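You operate a simulated robot arm through the tools that you are given. There is no shell and no other tool. Be economical: measure what you need, move in short steps, check, and stop when the job is done.

Carry out the task below with a simulated two-armed robot. There is one attempt and no reset: what you move stays moved.

## Task
Pick up the purple pink-rim cone with one hand, pass it to the other hand and put it on the grey bench. Set down upright: purple pink-rim cone.
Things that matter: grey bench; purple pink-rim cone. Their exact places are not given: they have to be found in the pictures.

Only the result counts: the job must be done as asked and must still hold three seconds after the hand-in. Knocking over, shifting, dropping, spilling or breaking anything else fails it.

## Robot
Two 6-joint arms with two-finger grippers on one trunk, on a base that drives. Base frame: it is fixed to the floor where the robot stands at the start and does not move with it; the origin is under the middle of the robot, x ahead of it, y to its left, z up. Readings come in cm, rad, newtons and seconds.
The left shoulder is at the start at [3, 17.8, 103.8], the right one opposite. With the tool pointing down near the work surface each hand reaches from about 52 to 82 cm from the robot's upright axis, wherever it stands, measured 20 degrees to its own side. Places, roughly: grey bench [90, 330, 80]. Payload 2.54 kg a hand.
The tool frame of a hand sits at the grasp point between the pads (the TCP): z along the fingers, y along the line on which they close. The tips reach 3 cm beyond it. Largest opening 11.6 cm; the body of the gripper starts 9.5 cm behind the TCP.
Orientation is that of the tool frame in the base frame, as [roll, pitch, yaw] about the fixed x, y, z axes, in that order (R = Rz(yaw) Ry(pitch) Rx(roll)). With the fingers straight down and closing along the base's y, the tool's x points along the base's -x, its y along +y and its z along -z.

## Interface
- The arms move only by the tool jog_arm. It takes "left_increments", "right_increments" or both (then of equal length, played together; a hand with none holds still); each is a list of rows, each a list of 7 numbers: the shift along the base's x, y, z in cm, then the turn, a rotation vector about the base's x, y, z in rad, then the finger opening in cm, from 0 to 11.6. In form: [[dx, dy, dz, wx, wy, wz, grip], ...]. A call has 1 to 20 rows; each row shifts and turns the commanded pose from where the row before left it. Rows are played at 5 a second. More than 5 cm and 0.15 rad between two rows, or a gripper value outside its range, and nothing of the call is played. A pose out of reach is approached as far as the arm can. The call stops where the force on the tool passes 40 N (or 10 N more than at its start, if that is more) or the arm is blocked; 0.2 s more then pass. The fingers move at their own pace (about 15.3 cm/s each) and stop on an object; they squeeze with about 35 N. The grip force told is the motor's: it shows also when the fingers shut on nothing. Time passes only in rows, and 0.2 s behind the last, so rows that do not move let the fingers close. It gives the time, the measured TCP pose, the force on the tool (base axes), the opening and the grip force at its end, in the units of the frame above (readings bear some noise), with the torque about the TCP (base axes, N m) and any sound that the robot's microphone picked up, and new pictures: "pictures" is both (left out), scene, wrist or none (wrist: the cameras of the hands that moved).
- Cameras (640 x 400 px; columns grow to the right, rows downward): "scene" is now at [3.44, 0.77, 174.66]; the picture's right is [0.12, -0.99, 0.00], its down [-0.86, -0.11, -0.50] and it looks along [0.50, 0.06, -0.86] (base axes); focal length 291 px, centre (320, 200). "left" rides on the left gripper at [6.9, 1.5, -12.2] in its tool frame; the picture's right is [-0.21, 0.98, 0.00], its down [-0.83, -0.18, -0.53] and it looks along [-0.52, -0.11, 0.85] (tool axes); focal length 251 px, centre (320, 200). "right" rides on the right gripper at [6.9, -1.5, -12.2] in its tool frame; the picture's right is [0.21, 0.98, 0.00], its down [-0.83, 0.18, -0.53] and it looks along [-0.52, 0.11, 0.85] (tool axes); focal length 251 px, centre (320, 200).
- slide_trunk(by): slides the trunk up (or, below 0, down) by that many cm; the arms and the scene camera ride with it, the base frame stays. It gives what a move gives, with no picture.
- drive_base(legs): drives the robot by 1 to 6 legs, each [ahead, left, turn to the left] in cm, cm and rad, along the robot's own axes; the way and the turn of a leg run together, so that a leg with both is an arc; at most 150 cm and 3.142 rad a leg. The arms and the cameras ride along, it lands a little off, and it stops where it bumps. It gives what a move gives, and a new picture of the scene camera.
- aim_head(pan, tilt): turns the head with the scene camera to pan (to the left, within 2.496 rad either way) and tilt (down, from -0.506 to 1.204), counted from straight ahead of the robot. It gives what a move gives, and a new picture of the scene camera.
- locate(camera, pixels): for up to 12 pixels [column, row] of the newest picture of that camera ("zoom" is the newest enlarged one), the place [x, y, z] in the base frame of the surface seen there, good to about 0.2 cm. The clock stands still meanwhile.
- enlarge(camera, box): a new picture of the part [left, top, right, bottom] of that camera's present view, enlarged. The clock stands still meanwhile.
- close_job(): hands the job in; it is judged then, once.

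Keep the steps short. Do not move on a guess: measure, check each grasp and each placing, and mend mistakes. In all there are 80 turns and 260 pictures (those below and enlarged ones count). Leave the grippers open and the arms clear of the work at the hand-in unless told otherwise, and finish with a single line.

The tools are called after "Call:" by a JSON object that holds its "fn" and its "kwargs". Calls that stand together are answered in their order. jog_arm: Moves the arms, as the interface text tells. Its arguments: {"type":"object","properties":{"left_increments":{"type":"array","items":{"type":"array","items":{"type":"number"}}},"right_increments":{"type":"array","items":{"type":"array","items":{"type":"number"}}},"pictures":{"type":"string","enum":["both","scene","wrist","none"]}},"required":[]} The other tools are called the same way: slide_trunk (by) slides the trunk up or down; drive_base (legs) drives the base; aim_head (pan, tilt) turns the head that bears the scene camera; locate (camera, pixels) gives the place of the surface under pixels of a picture; enlarge (camera, box) takes an enlarged picture of a part of a camera's view; close_job () hands the job in.

At the start:

```text
clock: 0.0
left_tcp_pos: [43.17, 20.15, 112.99]
left_ee_rot: [3.141, -0.001, -3.14]
left_wrist_force: [0.4, -0.1, 0.1]
left_wrist_torque: [0.0, 0.04, -0.01]
left_grip_width: 11.59
left_gripper_force: 0.0
right_tcp_pos: [45.35, -16.94, 114.39]
right_ee_rot: [-3.141, -0.001, 3.141]
right_wrist_force: [0.7, 0.5, -0.1]
right_wrist_torque: [0.01, 0.02, 0.02]
right_grip_width: 11.6
right_gripper_force: 0.0
trunk travel left (down, up): [-25.0, 29.0]
robot x, y, heading: [0.2, 0.21, 0.001]
head pan, tilt: [0.122, 1.044]
```

scene: 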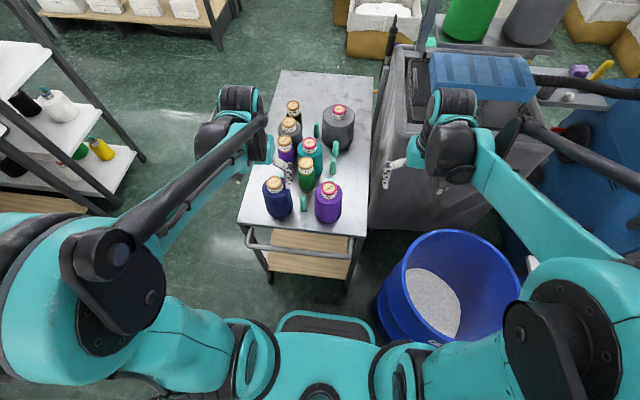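
right: 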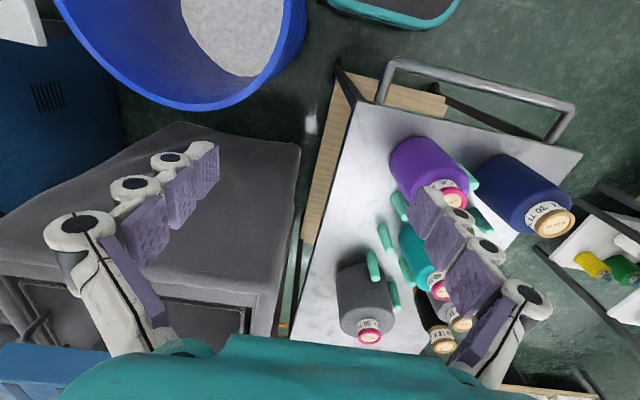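
left: 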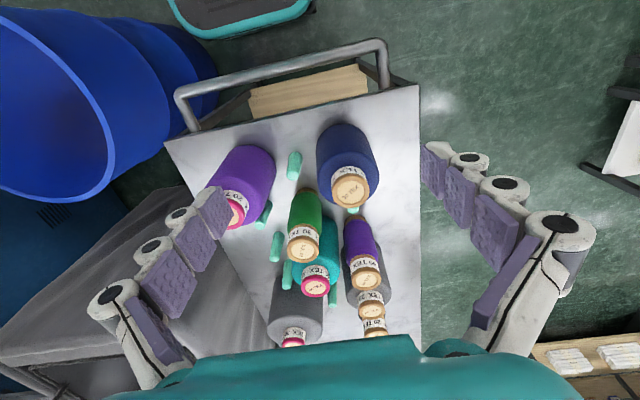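

I see a purple cone with a pink rim at about (328,200) in the scene picture, and another purple one with a tan rim at (286,148). I enlarge and measure.

Call:
{"fn": "enlarge", "kwargs": {"camera": "scene", "box": [230, 90, 390, 250]}}

Call:
{"fn": "locate", "kwargs": {"camera": "scene", "pixels": [[329, 188], [328, 205], [328, 221], [316, 205], [341, 205], [275, 184], [278, 205], [307, 165], [306, 180], [304, 204], [345, 225], [255, 215]]}}

```text
2.50 times, centred on (310, 170) of scene
```

zoom: 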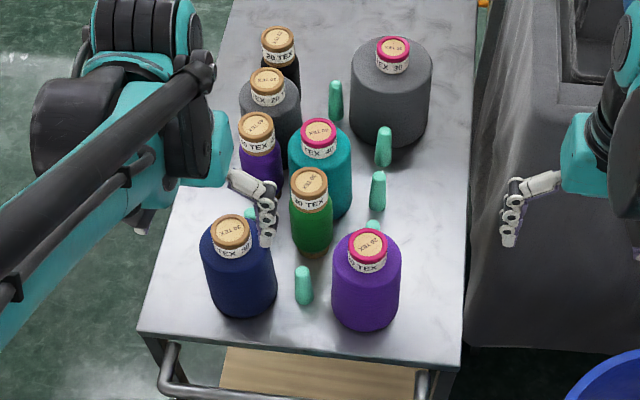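

```text
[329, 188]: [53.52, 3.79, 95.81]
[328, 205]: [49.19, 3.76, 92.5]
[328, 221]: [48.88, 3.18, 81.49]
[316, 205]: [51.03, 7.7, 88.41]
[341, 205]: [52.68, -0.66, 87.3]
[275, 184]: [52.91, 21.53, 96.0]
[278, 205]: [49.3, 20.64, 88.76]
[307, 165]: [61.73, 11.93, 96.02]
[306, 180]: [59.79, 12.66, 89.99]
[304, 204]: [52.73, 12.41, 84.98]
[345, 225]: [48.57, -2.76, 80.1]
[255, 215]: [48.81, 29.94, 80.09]
```

The cone stands at about [53.3, 3.6], from z 80 to 96, about 9 cm wide. Next I look towards the bench to plan the way.

Call:
{"fn": "aim_head", "kwargs": {"pan": 1.3, "tilt": 0.35}}

```text
clock: 1.4
left_tcp_pos: [43.16, 20.25, 113.11]
left_ee_rot: [3.141, 0.0, 3.14]
left_wrist_force: [0.8, -0.3, -0.1]
left_wrist_torque: [-0.01, -0.01, 0.02]
left_grip_width: 11.61
left_gripper_force: 0.0
right_tcp_pos: [45.35, -16.96, 114.33]
right_ee_rot: [3.14, 0.0, -3.14]
right_wrist_force: [-0.1, 0.4, 0.4]
right_wrist_torque: [-0.01, -0.01, 0.02]
right_grip_width: 11.6
right_gripper_force: 0.1
trunk travel left (down, up): [-25.0, 29.0]
robot x, y, heading: [-0.16, -0.13, -0.001]
head pan, tilt: [1.3, 0.351]
```

scene: 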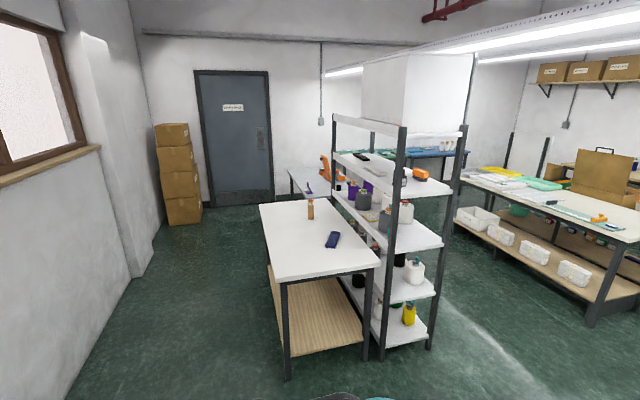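

A white-topped table in front, a greyish bench behind it at (310,180), and others to the right. I measure them and enlarge.

Call:
{"fn": "locate", "kwargs": {"camera": "scene", "pixels": [[262, 206], [325, 207], [285, 272], [375, 262], [300, 240], [292, 172], [312, 185], [340, 178], [430, 152], [400, 340], [500, 185], [590, 320]]}}

Call:
{"fn": "enlarge", "kwargs": {"camera": "scene", "box": [240, 110, 480, 260]}}

```text
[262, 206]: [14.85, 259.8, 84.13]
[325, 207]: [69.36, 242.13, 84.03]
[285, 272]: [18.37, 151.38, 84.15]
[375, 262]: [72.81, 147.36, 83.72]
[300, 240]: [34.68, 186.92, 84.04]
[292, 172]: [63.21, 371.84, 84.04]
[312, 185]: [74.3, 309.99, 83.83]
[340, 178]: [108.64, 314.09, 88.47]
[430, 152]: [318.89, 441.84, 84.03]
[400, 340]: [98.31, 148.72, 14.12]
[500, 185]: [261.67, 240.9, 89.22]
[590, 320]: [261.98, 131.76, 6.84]
```

```text
2.67 times, centred on (360, 185) of scene
```

zoom: 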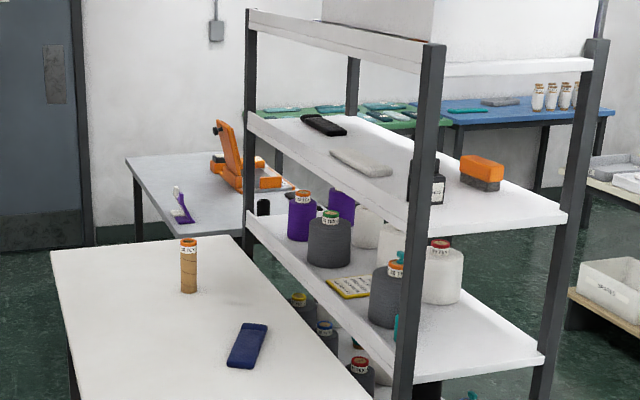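

The grey bench is the one behind the shelf: top at z 84, near edge at x ≈ 63, y 305–375. Before that, the cone: I take a close view from both wrists.

Call:
{"fn": "enlarge", "kwargs": {"camera": "right", "box": [340, 110, 500, 260]}}

Call:
{"fn": "enlarge", "kwargs": {"camera": "left", "box": [180, 110, 360, 260]}}

Call:
{"fn": "aim_head", "kwargs": {"pan": 0.0, "tilt": 1.0}}

```text
2.67 times, centred on (420, 185) of right
```

zoom: 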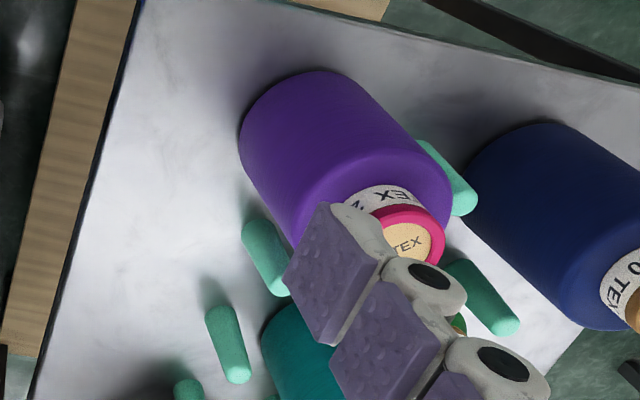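

```text
2.67 times, centred on (270, 185) of left
```

zoom: 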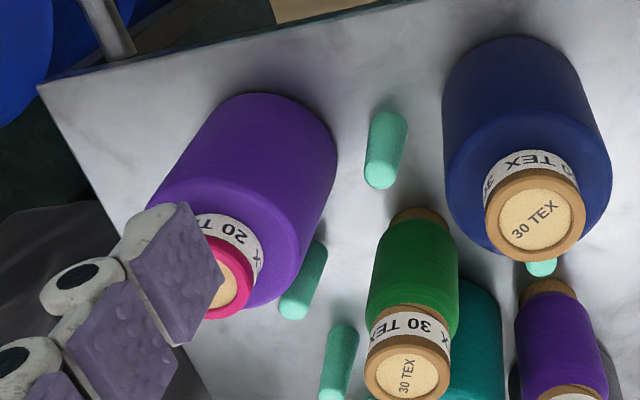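

```text
clock: 2.9
left_tcp_pos: [43.35, 20.13, 113.09]
left_ee_rot: [-3.141, 0.0, 3.141]
left_wrist_force: [0.5, -0.9, -0.4]
left_wrist_torque: [0.01, 0.02, -0.03]
left_grip_width: 11.59
left_gripper_force: 0.0
right_tcp_pos: [45.38, -17.07, 114.41]
right_ee_rot: [3.14, 0.0, 3.141]
right_wrist_force: [0.0, -0.5, -0.3]
right_wrist_torque: [-0.02, -0.02, -0.01]
right_grip_width: 11.6
right_gripper_force: 0.0
trunk travel left (down, up): [-25.0, 29.0]
robot x, y, heading: [-0.05, -0.29, 0.0]
head pan, tilt: [0.0, 1.0]
```

scene: 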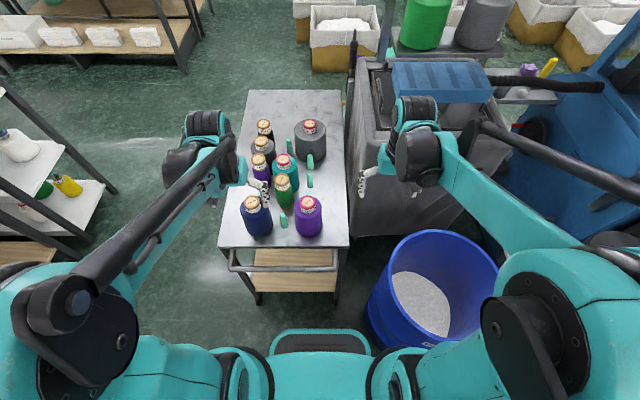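

The cone is almost a cylinder with a narrower white label and pink rim on top. I measure body, rim and neighbouring pegs.

Call:
{"fn": "enlarge", "kwargs": {"camera": "scene", "box": [260, 160, 340, 240]}}

```text
5.00 times, centred on (300, 200) of scene
```

zoom: 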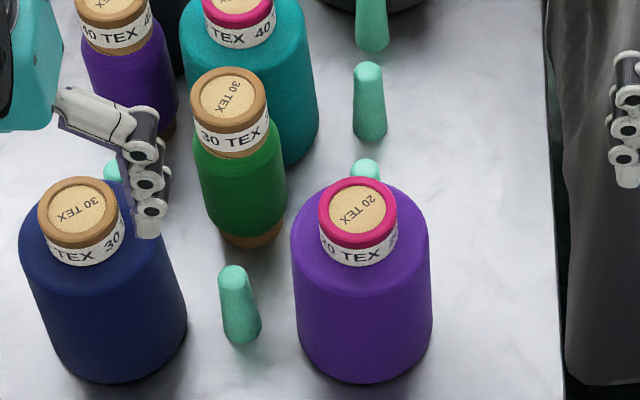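

Call:
{"fn": "locate", "kwargs": {"camera": "zoom", "pixels": [[358, 208], [323, 210], [394, 210], [357, 181], [358, 243], [358, 258], [358, 275], [358, 380], [365, 168], [232, 272], [296, 240], [427, 240]]}}

Call:
{"fn": "locate", "kwargs": {"camera": "scene", "pixels": [[375, 150], [380, 75], [360, 200], [430, 150], [290, 265], [225, 265], [340, 265], [410, 200]]}}

```text
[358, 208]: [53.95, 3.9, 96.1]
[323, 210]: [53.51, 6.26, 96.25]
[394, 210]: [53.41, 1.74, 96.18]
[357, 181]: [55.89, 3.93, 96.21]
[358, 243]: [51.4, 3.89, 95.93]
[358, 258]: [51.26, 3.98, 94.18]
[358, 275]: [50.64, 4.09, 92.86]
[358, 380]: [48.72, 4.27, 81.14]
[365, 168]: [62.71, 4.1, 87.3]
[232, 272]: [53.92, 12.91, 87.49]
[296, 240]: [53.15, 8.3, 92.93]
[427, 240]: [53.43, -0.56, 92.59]
```

```text
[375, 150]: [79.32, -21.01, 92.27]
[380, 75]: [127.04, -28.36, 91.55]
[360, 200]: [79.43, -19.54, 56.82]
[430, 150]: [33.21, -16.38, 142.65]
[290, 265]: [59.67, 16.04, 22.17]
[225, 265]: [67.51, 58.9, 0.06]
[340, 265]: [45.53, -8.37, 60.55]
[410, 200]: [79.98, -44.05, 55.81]
```

Centre of the rim is [53.6, 4.0], its top z 96.2, width 4.7, the rim/label zone is z 93–96. The right hand will take the rim from above (TCP ≈ 96.3, tips just above the body), leaving the body free for the left hand. I move the left hand aside and the right hand over the cone.

Call:
{"fn": "jog_arm", "kwargs": {"right_increments": [[0, 0, 0, 0, 0, 0, 9], [0, 0, 0, 0, 0, 0, 9], [1.6, 4.2, 0, 0, 0, 0, 9], [1.6, 4.2, 0, 0, 0, 0, 9], [1.6, 4.2, 0, 0, 0, 0, 9], [1.6, 4.2, 0, 0, 0, 0, 9], [1.8, 4.2, 0, 0, 0, 0, 9], [0, 0, -3, 0, 0, 0, 9], [0, 0, 0, 0, 0, 0, 9]], "left_increments": [[0, 4, 0, 0, 0, 0, 11.6], [0, 4, 0, 0, 0, 0, 11.6], [0, 4, 0, 0, 0, 0, 11.6], [0, 3, 0, 0, 0, 0, 11.6], [0, 0, 0, 0, 0, 0, 11.6], [0, 0, 0, 0, 0, 0, 11.6], [0, 0, 0, 0, 0, 0, 11.6], [0, 0, 0, 0, 0, 0, 11.6], [0, 0, 0, 0, 0, 0, 11.6]]}}

```text
clock: 4.9
left_tcp_pos: [43.33, 35.01, 113.05]
left_ee_rot: [3.141, -0.002, -3.141]
left_wrist_force: [0.1, 0.9, -0.4]
left_wrist_torque: [0.02, 0.01, 0.02]
left_grip_width: 11.64
left_gripper_force: 0.0
right_tcp_pos: [53.37, 4.43, 111.4]
right_ee_rot: [3.142, 0.0, 3.141]
right_wrist_force: [-0.1, -0.8, -0.4]
right_wrist_torque: [-0.01, -0.01, -0.01]
right_grip_width: 9.01
right_gripper_force: 0.1
trunk travel left (down, up): [-25.0, 29.0]
robot x, y, heading: [-0.27, -0.15, -0.001]
head pan, tilt: [0.0, 1.0]
```

scene: 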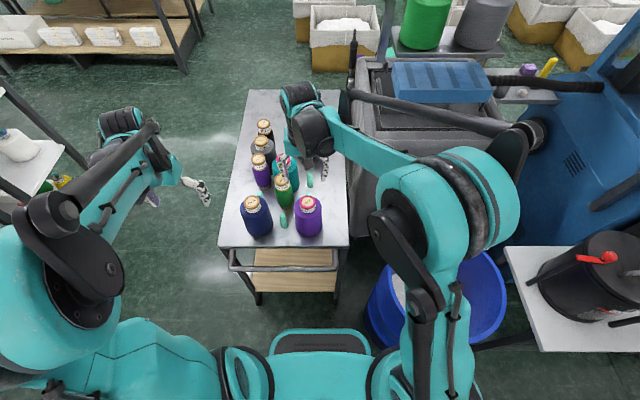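
right: 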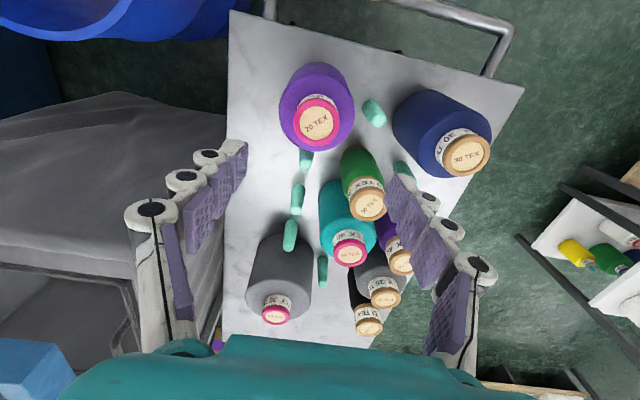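
left: 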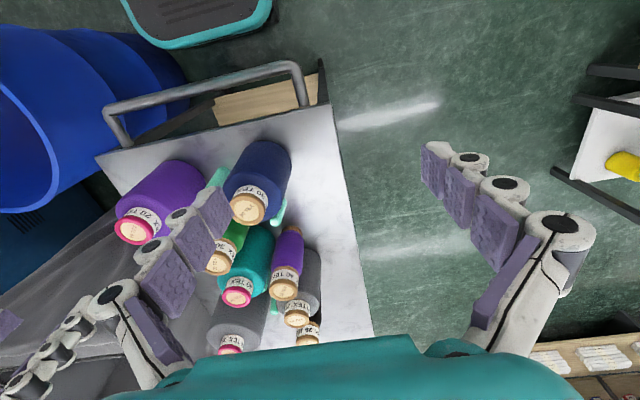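

Right TCP is at [53.4, 4.4, 111.4]. I verify the rim's centre with the right wrist camera, whose picture shows the rim at (317,120).

Call:
{"fn": "locate", "kwargs": {"camera": "right", "pixels": [[316, 121], [296, 119], [337, 119], [317, 142], [317, 102], [373, 108], [306, 158]]}}

```text
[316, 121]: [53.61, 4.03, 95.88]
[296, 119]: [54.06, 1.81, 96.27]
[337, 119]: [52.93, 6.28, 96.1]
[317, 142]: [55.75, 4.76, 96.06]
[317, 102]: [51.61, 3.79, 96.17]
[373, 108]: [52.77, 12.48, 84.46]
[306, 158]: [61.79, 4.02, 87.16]
```

Centre confirmed at [53.65, 4.05]. I go down to TCP z ≈ 96.5 and stop there to check.

Call:
{"fn": "jog_arm", "kwargs": {"right_increments": [[0.25, -0.35, -3, 0, 0, 0, 9], [0, 0, -3, 0, 0, 0, 9], [0, 0, -3, 0, 0, 0, 9], [0, 0, -3, 0, 0, 0, 9], [0, 0, -2, 0, 0, 0, 9], [0, 0, -0.9, 0, 0, 0, 9], [0, 0, 0, 0, 0, 0, 9]], "pictures": "wrist"}}

```text
clock: 6.5
left_tcp_pos: [43.32, 35.13, 113.1]
left_ee_rot: [3.141, -0.001, -3.141]
left_wrist_force: [-0.1, -0.6, -0.3]
left_wrist_torque: [0.0, 0.04, -0.03]
left_grip_width: 11.61
left_gripper_force: 0.1
right_tcp_pos: [53.83, 3.81, 96.48]
right_ee_rot: [3.141, -0.001, -3.141]
right_wrist_force: [-0.3, 0.1, -0.8]
right_wrist_torque: [0.0, -0.01, -0.02]
right_grip_width: 8.99
right_gripper_force: 0.1
trunk travel left (down, up): [-25.0, 29.0]
robot x, y, heading: [0.21, 0.45, -0.001]
head pan, tilt: [0.0, 1.0]
```

right: 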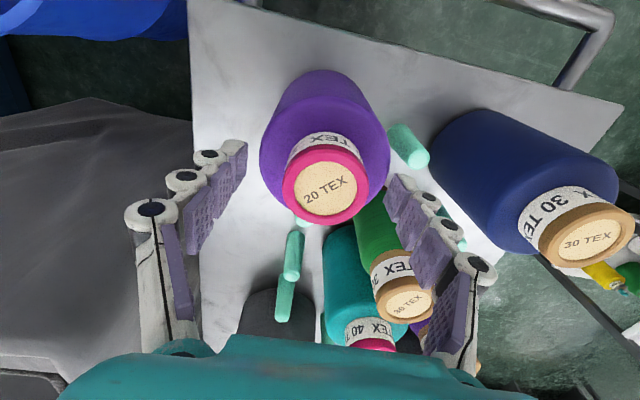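

The rim sits centred between the pads at (325,188), no contact. I close the fingers.

Call:
{"fn": "jog_arm", "kwargs": {"right_increments": [[0, 0, 0, 0, 0, 0, 6], [0, 0, 0, 0, 0, 0, 3.5], [0, 0, 0, 0, 0, 0, 3.5], [0, 0, 0, 0, 0, 0, 3.5]], "pictures": "wrist"}}

```text
clock: 7.5
left_tcp_pos: [43.36, 35.16, 113.14]
left_ee_rot: [3.142, 0.0, -3.141]
left_wrist_force: [0.3, 0.2, 0.9]
left_wrist_torque: [0.02, 0.02, 0.02]
left_grip_width: 11.6
left_gripper_force: 0.0
right_tcp_pos: [53.79, 3.67, 96.56]
right_ee_rot: [-3.141, 0.0, 3.141]
right_wrist_force: [-0.2, 1.5, 2.4]
right_wrist_torque: [0.03, -0.03, 0.0]
right_grip_width: 4.89
right_gripper_force: 34.9
trunk travel left (down, up): [-25.0, 29.0]
robot x, y, heading: [-0.08, 0.12, -0.003]
head pan, tilt: [0.0, 1.0]
```

right: 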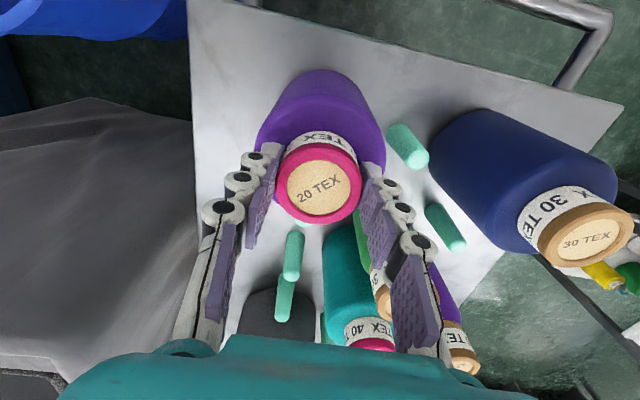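

Gripped at 4.89 cm with 35 N. I lift gently straight up.

Call:
{"fn": "jog_arm", "kwargs": {"right_increments": [[0, 0, 0.5, 0, 0, 0, 3.5], [0, 0, 1, 0, 0, 0, 3.5], [0, 0, 1.5, 0, 0, 0, 3.5], [0, 0, 2, 0, 0, 0, 3.5], [0, 0, 2, 0, 0, 0, 3.5], [0, 0, 2, 0, 0, 0, 3.5], [0, 0, 2, 0, 0, 0, 3.5], [0, 0, 2, 0, 0, 0, 3.5], [0, 0, 2, 0, 0, 0, 3.5], [0, 0, 2, 0, 0, 0, 3.5], [0, 0, 2, 0, 0, 0, 3.5], [0, 0, 2, 0, 0, 0, 3.5], [0, 0, 2, 0, 0, 0, 3.5], [0, 0, 0, 0, 0, 0, 3.5]]}}

```text
clock: 10.5
left_tcp_pos: [43.38, 34.98, 113.18]
left_ee_rot: [-3.14, 0.0, -3.141]
left_wrist_force: [-0.4, 0.1, 0.2]
left_wrist_torque: [-0.01, 0.03, 0.0]
left_grip_width: 11.59
left_gripper_force: 0.0
right_tcp_pos: [53.81, 3.63, 119.65]
right_ee_rot: [-3.141, 0.001, -3.141]
right_wrist_force: [0.7, -0.5, -2.1]
right_wrist_torque: [0.03, 0.0, -0.01]
right_grip_width: 4.88
right_gripper_force: 34.8
trunk travel left (down, up): [-25.0, 29.0]
robot x, y, heading: [0.35, 0.29, -0.001]
head pan, tilt: [0.0, 1.0]
```

scene: 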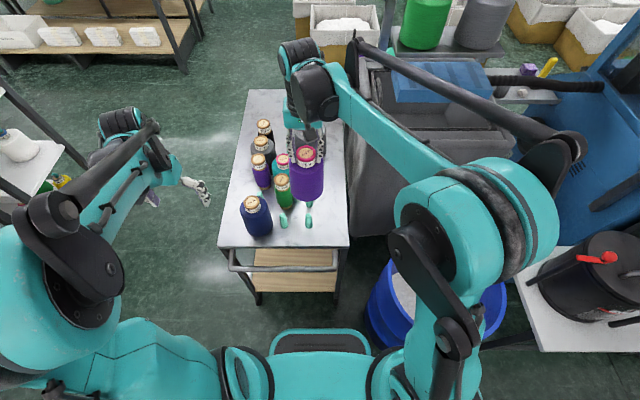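
right: 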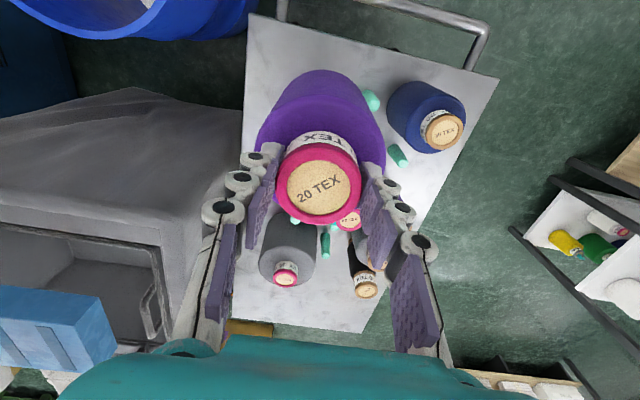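

The cone is up (bottom at about z 103, weight ~2 N), firmly held. I check how near the left shelf is before turning the left hand.

Call:
{"fn": "locate", "kwargs": {"camera": "scene", "pixels": [[10, 200], [60, 155], [100, 210], [115, 190], [5, 90], [150, 60]]}}

Call:
{"fn": "jog_arm", "kwargs": {"left_increments": [[2, 0, 0, 0, 0, -0.145, 11.6], [2, 0, 0, 0, 0, -0.145, 11.6], [2, 0, 0, 0, 0, -0.145, 11.6], [2, 0, 0, 0, 0, -0.145, 11.6], [1, 0, 0, 0, 0, -0.145, 11.6], [0, 0, 0, 0, 0, -0.145, 11.6], [0, 0, 0, 0, 0, -0.145, 11.6], [0, 0, 0, 0, 0, -0.145, 11.6], [0, 0, 0, 0, 0, -0.145, 11.6], [0, 0, 0, 0, 0, -0.145, 11.6], [0, 0, 0, 0, 0, -0.12, 11.6], [0, 0, 0, 0, 0, 0, 11.6]]}}

```text
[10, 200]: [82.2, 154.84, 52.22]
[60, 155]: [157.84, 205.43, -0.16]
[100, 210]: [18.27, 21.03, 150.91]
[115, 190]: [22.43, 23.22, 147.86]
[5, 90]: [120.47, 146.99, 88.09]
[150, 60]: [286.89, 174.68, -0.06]
```

```text
clock: 13.1
left_tcp_pos: [52.26, 35.16, 113.05]
left_ee_rot: [-3.141, 0.0, 1.569]
left_wrist_force: [-0.1, 0.6, -0.1]
left_wrist_torque: [-0.01, 0.0, -0.01]
left_grip_width: 11.62
left_gripper_force: 0.0
right_tcp_pos: [53.9, 3.67, 119.69]
right_ee_rot: [-3.141, 0.0, 3.141]
right_wrist_force: [0.4, 0.2, -3.1]
right_wrist_torque: [0.0, 0.0, 0.0]
right_grip_width: 4.88
right_gripper_force: 35.2
trunk travel left (down, up): [-25.0, 29.0]
robot x, y, heading: [0.15, -0.04, -0.003]
head pan, tilt: [0.0, 1.0]
```

scene: 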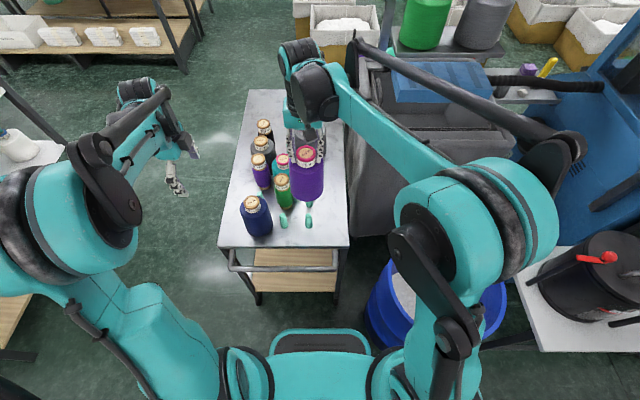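
left: 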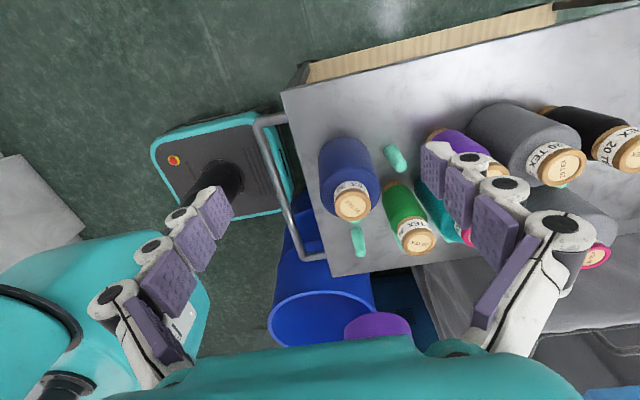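

The shelf is far (y > 147). Now I tilt the left hand by 0.9 rad so its fingers point toward -y and down, still at a distance.

Call:
{"fn": "jog_arm", "kwargs": {"left_increments": [[0.2, 0, -0.5, -0.15, 0, 0, 11.6], [0.2, 0, -0.5, -0.15, 0, 0, 11.6], [0.2, 0, -0.5, -0.15, 0, 0, 11.6], [0.2, 0, -0.5, -0.15, 0, 0, 11.6], [0.3, 0, -0.5, -0.15, 0, 0, 11.6], [0.4, 0, -0.5, -0.15, 0, 0, 11.6], [0, 0, 0, 0, 0, 0, 11.6]]}}

```text
clock: 14.7
left_tcp_pos: [54.5, 34.01, 110.02]
left_ee_rot: [3.122, 0.89, 1.57]
left_wrist_force: [0.0, 0.2, -0.1]
left_wrist_torque: [0.03, -0.02, 0.0]
left_grip_width: 11.58
left_gripper_force: 0.0
left hand out of reach, approached as far as the arm can: row 6
right_tcp_pos: [53.81, 3.57, 119.61]
right_ee_rot: [3.14, 0.0, 3.14]
right_wrist_force: [0.1, -1.0, -2.2]
right_wrist_torque: [0.02, -0.01, 0.01]
right_grip_width: 4.87
right_gripper_force: 35.4
trunk travel left (down, up): [-25.0, 29.0]
robot x, y, heading: [0.36, -0.04, -0.002]
head pan, tilt: [0.0, 1.0]
```

scene: 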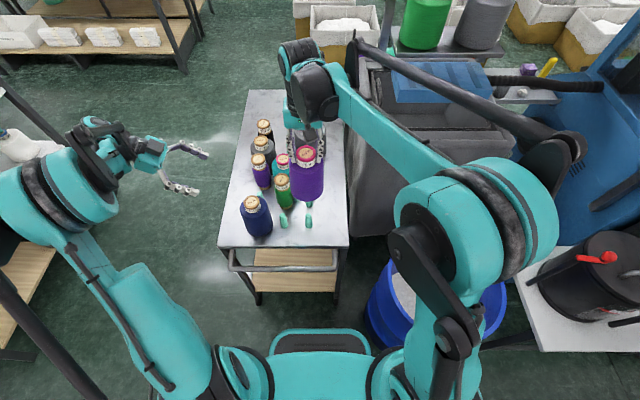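
left: 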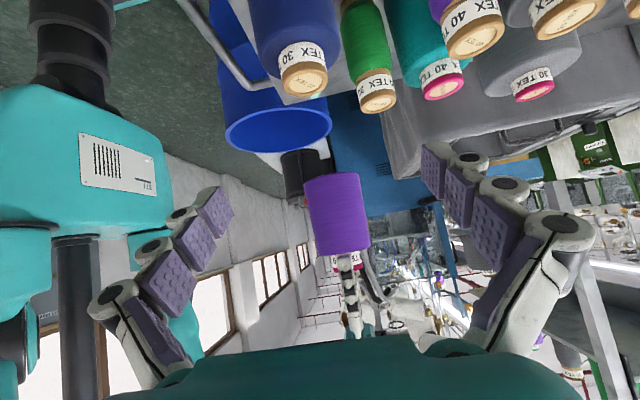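

The left camera sees the cone centred at (337,215), upside down in view. Next I approach along -y to y ≈ 17 and check.

Call:
{"fn": "jog_arm", "kwargs": {"left_increments": [[0, -3, 0, 0, 0, 0, 11.6], [0, -3, 0, 0, 0, 0, 11.6], [0, -3, 0, 0, 0, 0, 11.6], [0, -3, 0, 0, 0, 0, 11.6], [0, -3, 0, 0, 0, 0, 11.6], [0, -3, 0, 0, 0, 0, 11.6], [0, 0, 0, 0, 0, 0, 11.6]]}}

```text
clock: 16.3
left_tcp_pos: [54.56, 16.07, 109.8]
left_ee_rot: [-3.14, 0.902, 1.572]
left_wrist_force: [-0.5, 0.0, 0.0]
left_wrist_torque: [0.02, 0.02, -0.04]
left_grip_width: 11.62
left_gripper_force: 0.1
right_tcp_pos: [53.87, 3.73, 119.49]
right_ee_rot: [-3.141, 0.002, 3.141]
right_wrist_force: [0.2, -0.1, -2.6]
right_wrist_torque: [-0.01, -0.01, -0.01]
right_grip_width: 4.89
right_gripper_force: 35.3
trunk travel left (down, up): [-25.0, 29.0]
robot x, y, heading: [-0.12, -0.04, 0.001]
head pan, tilt: [0.0, 1.0]
```

scene: 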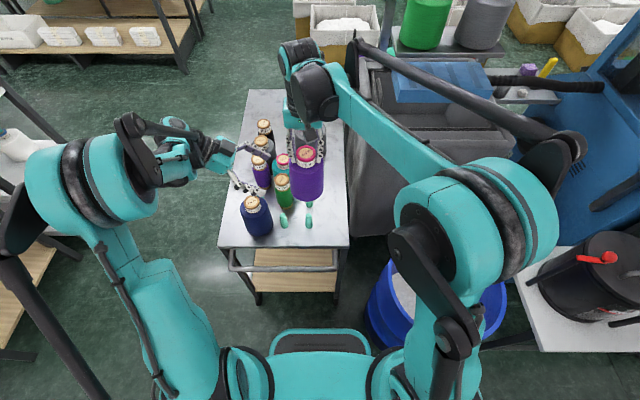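
left: 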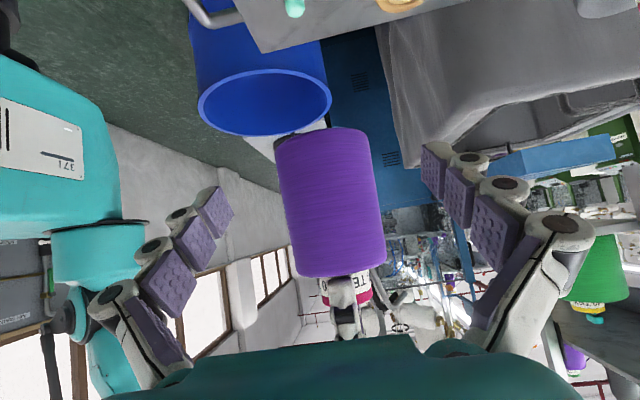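

I measure the cone's body edges in the left camera to centre the left hand.

Call:
{"fn": "locate", "kwargs": {"camera": "left", "pixels": [[332, 200], [284, 200], [379, 200], [332, 132], [332, 268], [290, 140], [290, 265], [375, 260]]}}

```text
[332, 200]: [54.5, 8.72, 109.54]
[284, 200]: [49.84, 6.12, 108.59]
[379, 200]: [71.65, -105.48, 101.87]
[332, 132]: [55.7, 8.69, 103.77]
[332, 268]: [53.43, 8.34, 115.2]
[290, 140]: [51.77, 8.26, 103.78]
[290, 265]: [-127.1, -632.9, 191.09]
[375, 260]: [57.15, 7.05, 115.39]
```

Cone centre is x ≈ 53.8, front at y 8.7. I shift x by -0.7 and move in to y ≈ 3.8, slowly.

Call:
{"fn": "jog_arm", "kwargs": {"left_increments": [[-0.7, 0, 0, 0, 0, 0, 11.6], [0, -2, 0, 0, 0, 0, 11.6], [0, -2, 0, 0, 0, 0, 11.6], [0, -2, 0, 0, 0, 0, 11.6], [0, 0, 0, 0, 0, 0, 11.6]], "pictures": "wrist"}}

```text
clock: 17.5
left_tcp_pos: [53.82, 9.88, 109.96]
left_ee_rot: [-3.139, 0.899, 1.574]
left_wrist_force: [-0.1, 0.2, -0.4]
left_wrist_torque: [-0.01, -0.01, 0.06]
left_grip_width: 11.6
left_gripper_force: 0.0
right_tcp_pos: [53.92, 3.63, 119.66]
right_ee_rot: [-3.14, 0.0, -3.141]
right_wrist_force: [-0.7, -0.5, -3.2]
right_wrist_torque: [0.0, 0.01, -0.02]
right_grip_width: 4.89
right_gripper_force: 34.6
trunk travel left (down, up): [-25.0, 29.0]
robot x, y, heading: [0.21, 0.12, 0.001]
head pan, tilt: [0.0, 1.0]
```

left: 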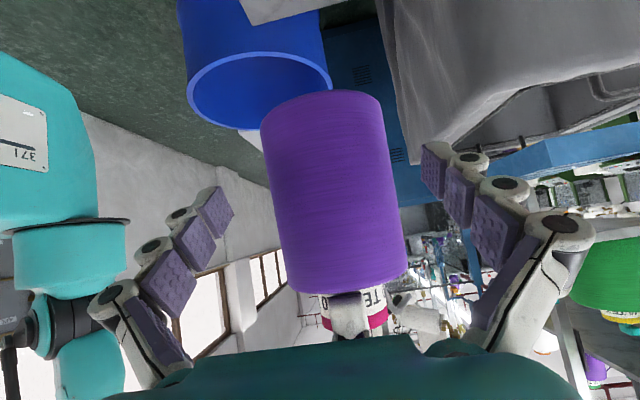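

The cone is centred between the open fingers. I go on to y ≈ 3.8.

Call:
{"fn": "jog_arm", "kwargs": {"left_increments": [[0, -2, 0, 0, 0, 0, 11.6], [0, -2, 0, 0, 0, 0, 11.6], [0, -2, 0, 0, 0, 0, 11.6], [0, 0, 0, 0, 0, 0, 11.6]]}}

```text
clock: 18.5
left_tcp_pos: [53.77, 3.96, 110.07]
left_ee_rot: [-3.139, 0.902, 1.573]
left_wrist_force: [-0.5, 0.5, 0.0]
left_wrist_torque: [-0.02, 0.0, 0.02]
left_grip_width: 11.59
left_gripper_force: 0.1
right_tcp_pos: [53.92, 3.66, 119.53]
right_ee_rot: [-3.141, -0.001, 3.141]
right_wrist_force: [0.3, -1.0, -3.1]
right_wrist_torque: [0.02, 0.0, 0.01]
right_grip_width: 4.87
right_gripper_force: 35.6
trunk travel left (down, up): [-25.0, 29.0]
robot x, y, heading: [-0.1, 0.11, 0.003]
head pan, tilt: [0.0, 1.0]
```

scene: 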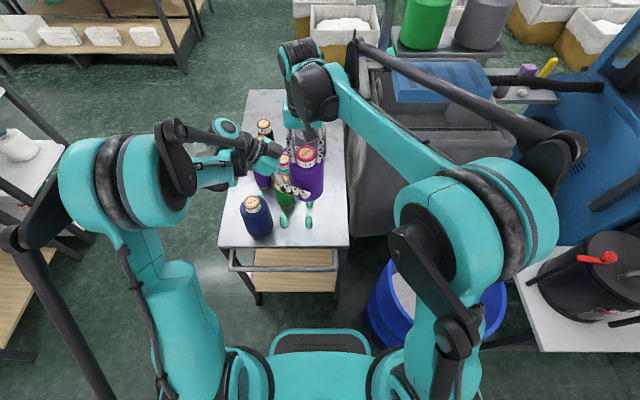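
left: 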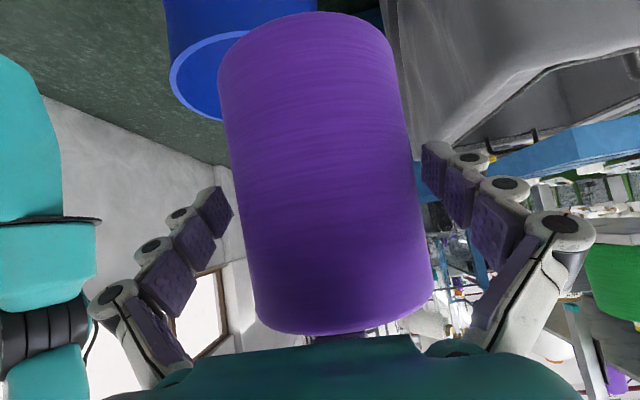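

No contact, well centred. I close the left hand on the body.

Call:
{"fn": "jog_arm", "kwargs": {"left_increments": [[0, 0, 0, 0, 0, 0, 10], [0, 0, 0, 0, 0, 0, 9.3], [0, 0, 0, 0, 0, 0, 8], [0, 0, 0, 0, 0, 0, 8], [0, 0, 0, 0, 0, 0, 8]], "pictures": "wrist"}}

```text
clock: 19.7
left_tcp_pos: [53.83, 3.96, 110.06]
left_ee_rot: [3.142, 0.902, 1.576]
left_wrist_force: [17.5, 6.9, 11.3]
left_wrist_torque: [-0.31, 0.56, 0.27]
left_grip_width: 9.51
left_gripper_force: 35.4
right_tcp_pos: [53.85, 3.67, 119.55]
right_ee_rot: [-3.14, -0.001, -3.141]
right_wrist_force: [-18.6, -8.2, -13.5]
right_wrist_torque: [-0.52, 1.2, -0.23]
right_grip_width: 4.91
right_gripper_force: 34.4
trunk travel left (down, up): [-25.0, 29.0]
robot x, y, heading: [0.18, 0.24, -0.002]
head pan, tilt: [0.0, 1.0]
```

left: 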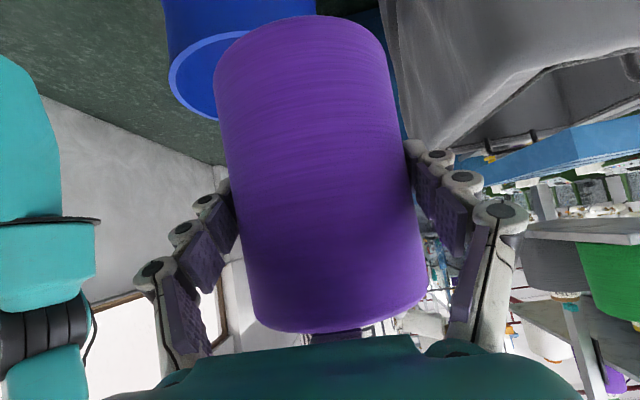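

Left holds at 9.5 cm, but the hands pull against each other (17 N in x). I ease the left hand a little in the direction of its force.

Call:
{"fn": "jog_arm", "kwargs": {"left_increments": [[0.1, 0.05, 0.05, 0, 0, 0, 8], [0.1, 0.05, 0.05, 0, 0, 0, 8], [0, 0, 0, 0, 0, 0, 8]], "pictures": "none"}}

```text
clock: 20.5
left_tcp_pos: [53.98, 4.12, 110.11]
left_ee_rot: [-3.14, 0.9, 1.573]
left_wrist_force: [3.2, -2.0, 4.1]
left_wrist_torque: [-0.03, -0.09, 0.11]
left_grip_width: 9.53
left_gripper_force: 35.2
right_tcp_pos: [54.0, 3.74, 119.73]
right_ee_rot: [3.141, 0.001, 3.141]
right_wrist_force: [-3.6, 0.2, -6.7]
right_wrist_torque: [0.08, 0.51, -0.11]
right_grip_width: 4.9
right_gripper_force: 35.0
trunk travel left (down, up): [-25.0, 29.0]
robot x, y, heading: [-0.09, -0.22, -0.0]
head pan, tilt: [0.0, 1.0]
```

Internal forces are nearly gone. Now I open the right hand to 7 cm while the left keeps squeezing.

Call:
{"fn": "jog_arm", "kwargs": {"right_increments": [[0, 0, 0, 0, 0, 0, 5.5], [0, 0, 0, 0, 0, 0, 7], [0, 0, 0, 0, 0, 0, 7]], "left_increments": [[0, 0, 0, 0, 0, 0, 8], [0, 0, 0, 0, 0, 0, 8], [0, 0, 0, 0, 0, 0, 8]]}}

```text
clock: 21.3
left_tcp_pos: [54.12, 4.01, 110.03]
left_ee_rot: [-3.138, 0.899, 1.573]
left_wrist_force: [-0.4, -0.1, -0.5]
left_wrist_torque: [-0.01, 0.0, 0.0]
left_grip_width: 9.52
left_gripper_force: 35.2
right_tcp_pos: [53.99, 3.66, 119.51]
right_ee_rot: [-3.141, 0.0, 3.141]
right_wrist_force: [-0.1, 0.7, -0.5]
right_wrist_torque: [0.0, -0.01, 0.0]
right_grip_width: 7.02
right_gripper_force: 0.1
trunk travel left (down, up): [-25.0, 29.0]
robot x, y, heading: [-0.01, 0.11, 0.002]
head pan, tilt: [0.0, 1.0]
```

scene: 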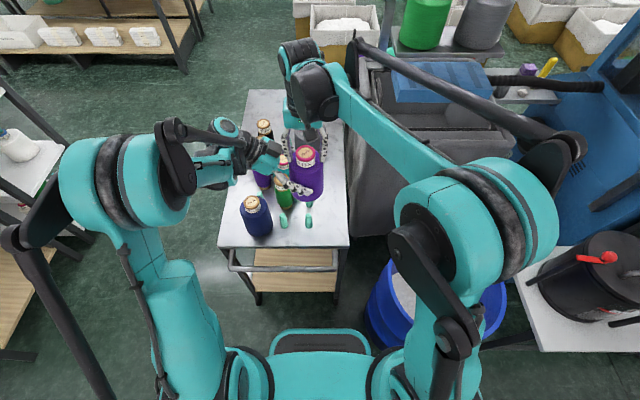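
right: 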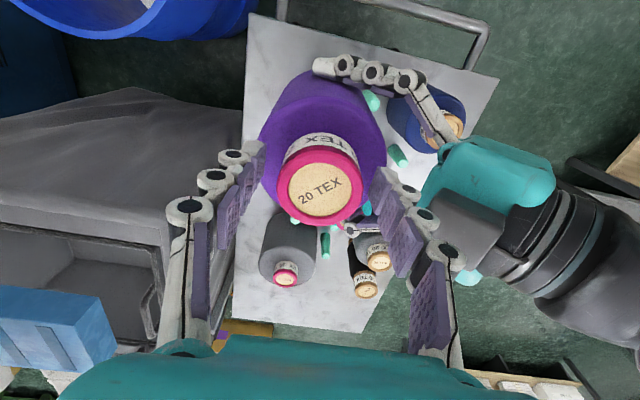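
left: 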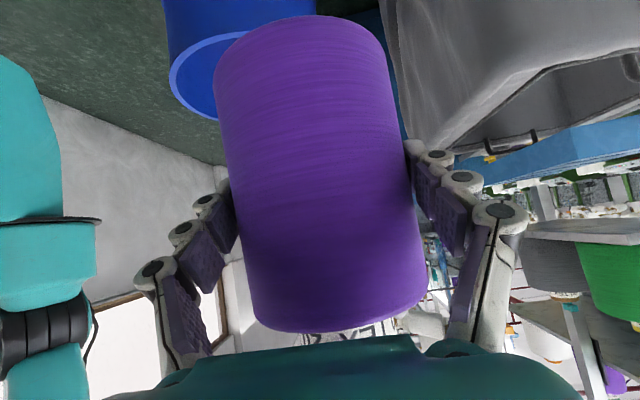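

The left hand alone holds the cone. The right hand goes up clear, then aside to the right.

Call:
{"fn": "jog_arm", "kwargs": {"right_increments": [[0, 0, 2, 0, 0, 0, 7], [0, 0, 3, 0, 0, 0, 7], [0, 0, 3, 0, 0, 0, 7], [0, -4, 2, 0, 0, 0, 7], [-1, -4, 0, 0, 0, 0, 7], [-1, -4, 0, 0, 0, 0, 7], [-2, -4, 0, 0, 0, 0, 7], [-2, -4, 0, 0, 0, 0, 7], [-2, -3, 0, 0, 0, 0, 7], [0, 0, 0, 0, 0, 0, 7]]}}

Call:
{"fn": "aim_head", "kwargs": {"pan": 2.4, "tilt": 0.6}}

Call:
{"fn": "aim_head", "kwargs": {"pan": -2.4, "tilt": 0.6}}

```text
clock: 23.5
left_tcp_pos: [53.98, 4.19, 110.0]
left_ee_rot: [-3.14, 0.901, 1.573]
left_wrist_force: [-0.7, 0.0, -0.8]
left_wrist_torque: [-0.02, 0.04, -0.02]
left_grip_width: 9.51
left_gripper_force: 34.7
right_tcp_pos: [45.97, -19.3, 129.46]
right_ee_rot: [3.139, 0.0, -3.141]
right_wrist_force: [0.2, 0.2, -0.6]
right_wrist_torque: [-0.01, 0.02, 0.03]
right_grip_width: 6.99
right_gripper_force: 0.0
trunk travel left (down, up): [-25.0, 29.0]
robot x, y, heading: [-0.03, -0.11, 0.0]
head pan, tilt: [0.0, 1.0]
```

scene: 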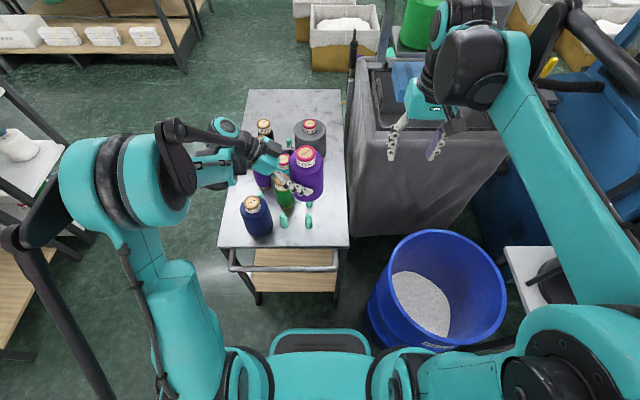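
right: 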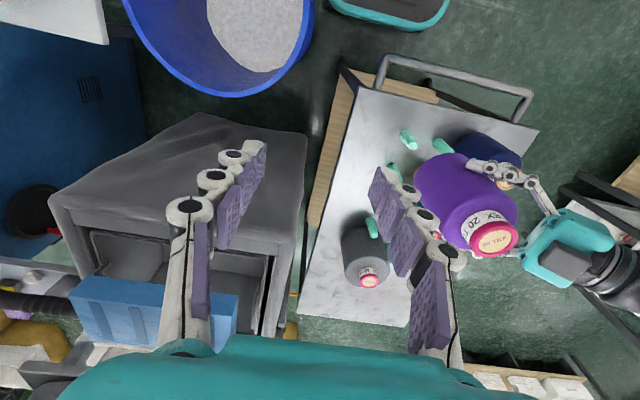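

```text
clock: 25.7
left_tcp_pos: [54.0, 4.07, 110.03]
left_ee_rot: [-3.14, 0.9, 1.574]
left_wrist_force: [0.6, 0.4, 0.2]
left_wrist_torque: [0.04, 0.04, -0.01]
left_grip_width: 9.55
left_gripper_force: 35.3
right_tcp_pos: [45.98, -19.37, 129.57]
right_ee_rot: [3.141, 0.0, -3.142]
right_wrist_force: [0.0, 1.0, 0.2]
right_wrist_torque: [0.03, -0.02, -0.01]
right_grip_width: 6.95
right_gripper_force: 0.1
trunk travel left (down, up): [-25.0, 29.0]
robot x, y, heading: [-0.34, -0.16, 0.001]
head pan, tilt: [2.4, 0.6]
```

scene: 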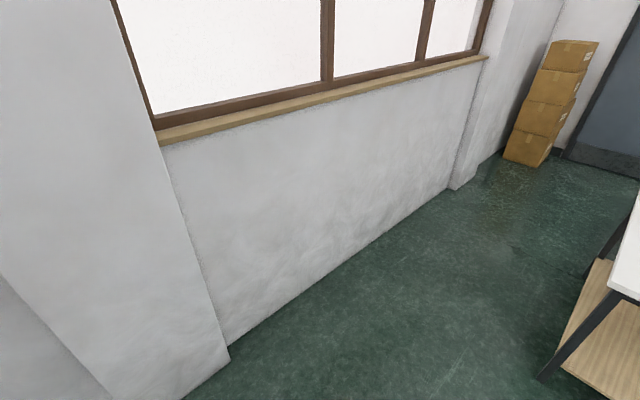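

```text
clock: 29.5
left_tcp_pos: [54.05, 4.2, 110.05]
left_ee_rot: [-3.14, 0.9, 1.572]
left_wrist_force: [0.2, -0.3, -0.1]
left_wrist_torque: [0.02, 0.02, 0.01]
left_grip_width: 9.51
left_gripper_force: 34.7
right_tcp_pos: [45.9, -19.34, 129.67]
right_ee_rot: [-3.142, 0.0, -3.141]
right_wrist_force: [0.4, 0.0, -0.5]
right_wrist_torque: [-0.01, -0.01, -0.01]
right_grip_width: 6.97
right_gripper_force: 0.1
trunk travel left (down, up): [-25.0, 29.0]
robot x, y, heading: [-0.07, -0.02, 0.0]
head pan, tilt: [-2.4, 0.6]
```

scene: 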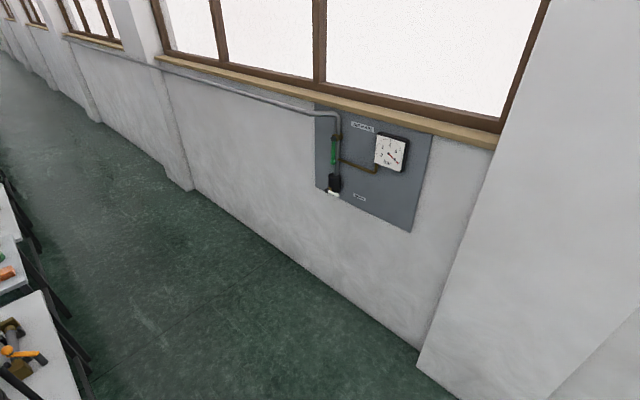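

Behind is a wall. I measure it here, then look left for the route.

Call:
{"fn": "locate", "kwargs": {"camera": "scene", "pixels": [[420, 362], [192, 190], [300, 280], [40, 300], [12, 240]]}}

Call:
{"fn": "aim_head", "kwargs": {"pan": 1.85, "tilt": 0.6}}

```text
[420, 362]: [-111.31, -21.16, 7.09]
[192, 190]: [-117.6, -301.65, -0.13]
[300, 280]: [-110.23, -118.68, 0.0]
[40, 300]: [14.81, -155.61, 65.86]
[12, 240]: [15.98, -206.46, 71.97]
```

```text
clock: 32.9
left_tcp_pos: [54.02, 4.16, 110.18]
left_ee_rot: [-3.141, 0.9, 1.573]
left_wrist_force: [-0.5, 0.7, 0.5]
left_wrist_torque: [0.02, 0.0, -0.03]
left_grip_width: 9.52
left_gripper_force: 34.7
right_tcp_pos: [45.86, -19.43, 129.5]
right_ee_rot: [3.141, -0.001, -3.141]
right_wrist_force: [-0.3, 0.2, 0.3]
right_wrist_torque: [0.0, -0.03, -0.01]
right_grip_width: 6.99
right_gripper_force: 0.1
trunk travel left (down, up): [-25.0, 29.0]
robot x, y, heading: [-0.11, -0.23, -0.001]
head pan, tilt: [1.85, 0.6]
```

scene: 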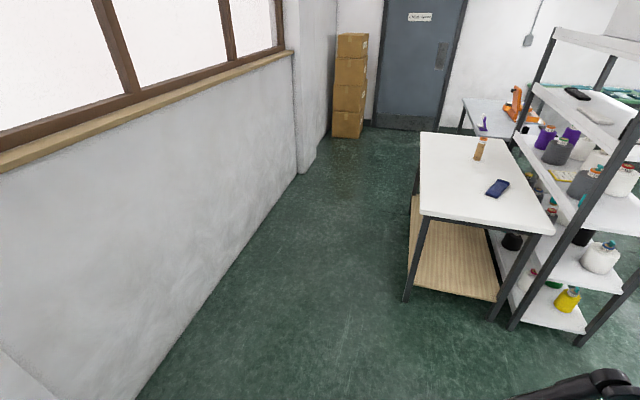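

Call:
{"fn": "locate", "kwargs": {"camera": "scene", "pixels": [[220, 290], [306, 170], [333, 135], [348, 138], [360, 125], [421, 133], [418, 210], [555, 232], [464, 97], [460, 130], [404, 300], [505, 147]]}}

Call:
{"fn": "enlarge", "kwargs": {"camera": "scene", "box": [420, 70, 580, 170]}}

```text
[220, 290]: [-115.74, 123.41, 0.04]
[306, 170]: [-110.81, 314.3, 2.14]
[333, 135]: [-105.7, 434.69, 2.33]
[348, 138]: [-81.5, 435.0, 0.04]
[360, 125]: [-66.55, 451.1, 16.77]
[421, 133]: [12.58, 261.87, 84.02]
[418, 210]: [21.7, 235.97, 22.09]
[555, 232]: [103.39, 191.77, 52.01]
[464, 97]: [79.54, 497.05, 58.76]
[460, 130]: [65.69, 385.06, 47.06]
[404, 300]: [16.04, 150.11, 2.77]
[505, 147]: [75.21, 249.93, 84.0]
```

```text
4.00 times, centred on (500, 120) of scene
```

zoom: 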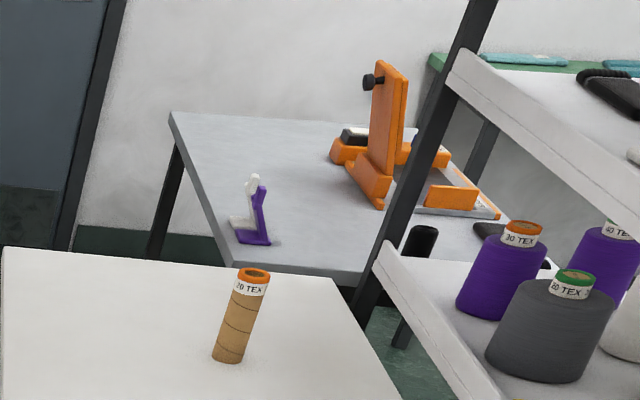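

The corridor between wall (x -105) and white table (x 12.6) is 118 cm wide. I back up 55 cm, then strafe left with checks. Then the head looks at the bench.

Call:
{"fn": "drive_base", "kwargs": {"legs": [[-55, 0, 0], [0, 100, 0]]}}

```text
clock: 40.8
left_tcp_pos: [-1.55, 103.3, 110.09]
left_ee_rot: [-3.14, 0.9, 1.582]
left_wrist_force: [0.9, 0.3, 0.1]
left_wrist_torque: [-0.01, -0.02, -0.01]
left_grip_width: 9.54
left_gripper_force: 35.3
right_tcp_pos: [-9.38, 79.84, 129.52]
right_ee_rot: [-3.142, 0.0, -3.132]
right_wrist_force: [0.2, -0.2, -0.5]
right_wrist_torque: [0.0, -0.02, -0.01]
right_grip_width: 6.99
right_gripper_force: 0.1
trunk travel left (down, up): [-25.0, 29.0]
robot x, y, heading: [-55.75, 98.38, 0.011]
head pan, tilt: [1.85, 0.6]
```

scene: 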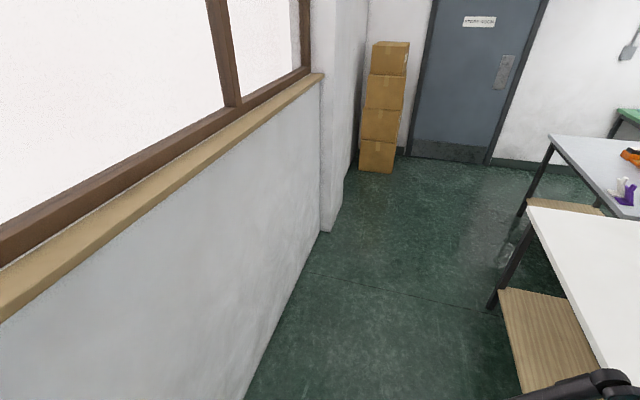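

Good, still held and no bump. The way ahead is clear; I strafe further left by 140 cm.

Call:
{"fn": "drive_base", "kwargs": {"legs": [[0, 140, 0]]}}

Call:
{"fn": "aim_head", "kwargs": {"pan": 0.75, "tilt": 0.6}}

```text
clock: 47.8
left_tcp_pos: [-4.0, 245.18, 110.16]
left_ee_rot: [-3.14, 0.902, 1.593]
left_wrist_force: [0.2, -1.4, 0.0]
left_wrist_torque: [0.03, 0.04, 0.01]
left_grip_width: 9.52
left_gripper_force: 35.3
right_tcp_pos: [-11.48, 221.62, 129.51]
right_ee_rot: [3.141, 0.0, -3.119]
right_wrist_force: [-0.2, -0.1, -0.1]
right_wrist_torque: [-0.01, 0.0, 0.05]
right_grip_width: 6.98
right_gripper_force: 0.1
trunk travel left (down, up): [-25.0, 29.0]
robot x, y, heading: [-58.2, 239.91, 0.019]
head pan, tilt: [1.85, 0.6]
```

scene: 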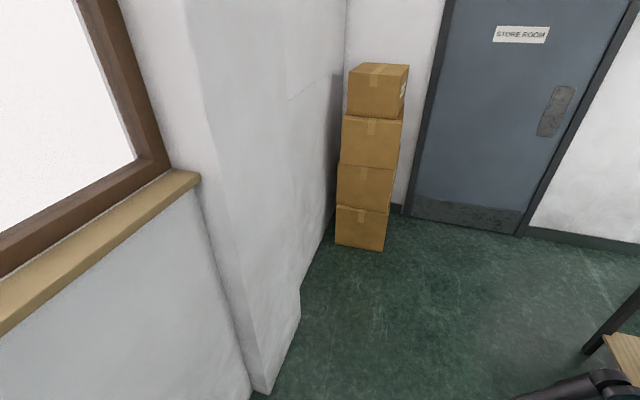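

```text
clock: 49.1
left_tcp_pos: [-3.91, 245.16, 110.08]
left_ee_rot: [-3.141, 0.899, 1.594]
left_wrist_force: [0.3, -0.5, -0.5]
left_wrist_torque: [0.0, -0.02, 0.0]
left_grip_width: 9.52
left_gripper_force: 34.9
right_tcp_pos: [-11.43, 221.43, 129.51]
right_ee_rot: [-3.141, 0.001, -3.117]
right_wrist_force: [-0.4, 0.1, -0.4]
right_wrist_torque: [0.01, -0.01, 0.02]
right_grip_width: 7.0
right_gripper_force: 0.1
trunk travel left (down, up): [-25.0, 29.0]
robot x, y, heading: [-58.0, 239.81, 0.022]
head pan, tilt: [0.75, 0.6]
```

scene: 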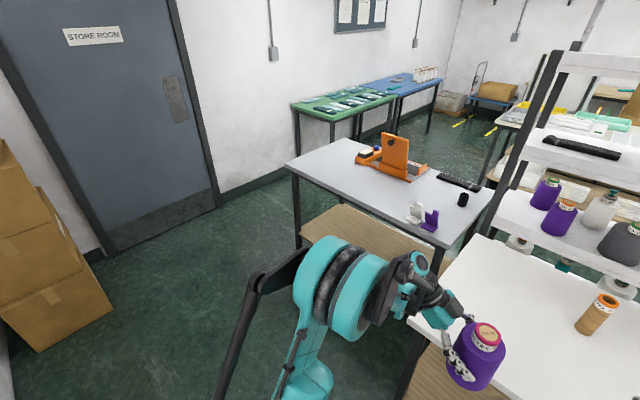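

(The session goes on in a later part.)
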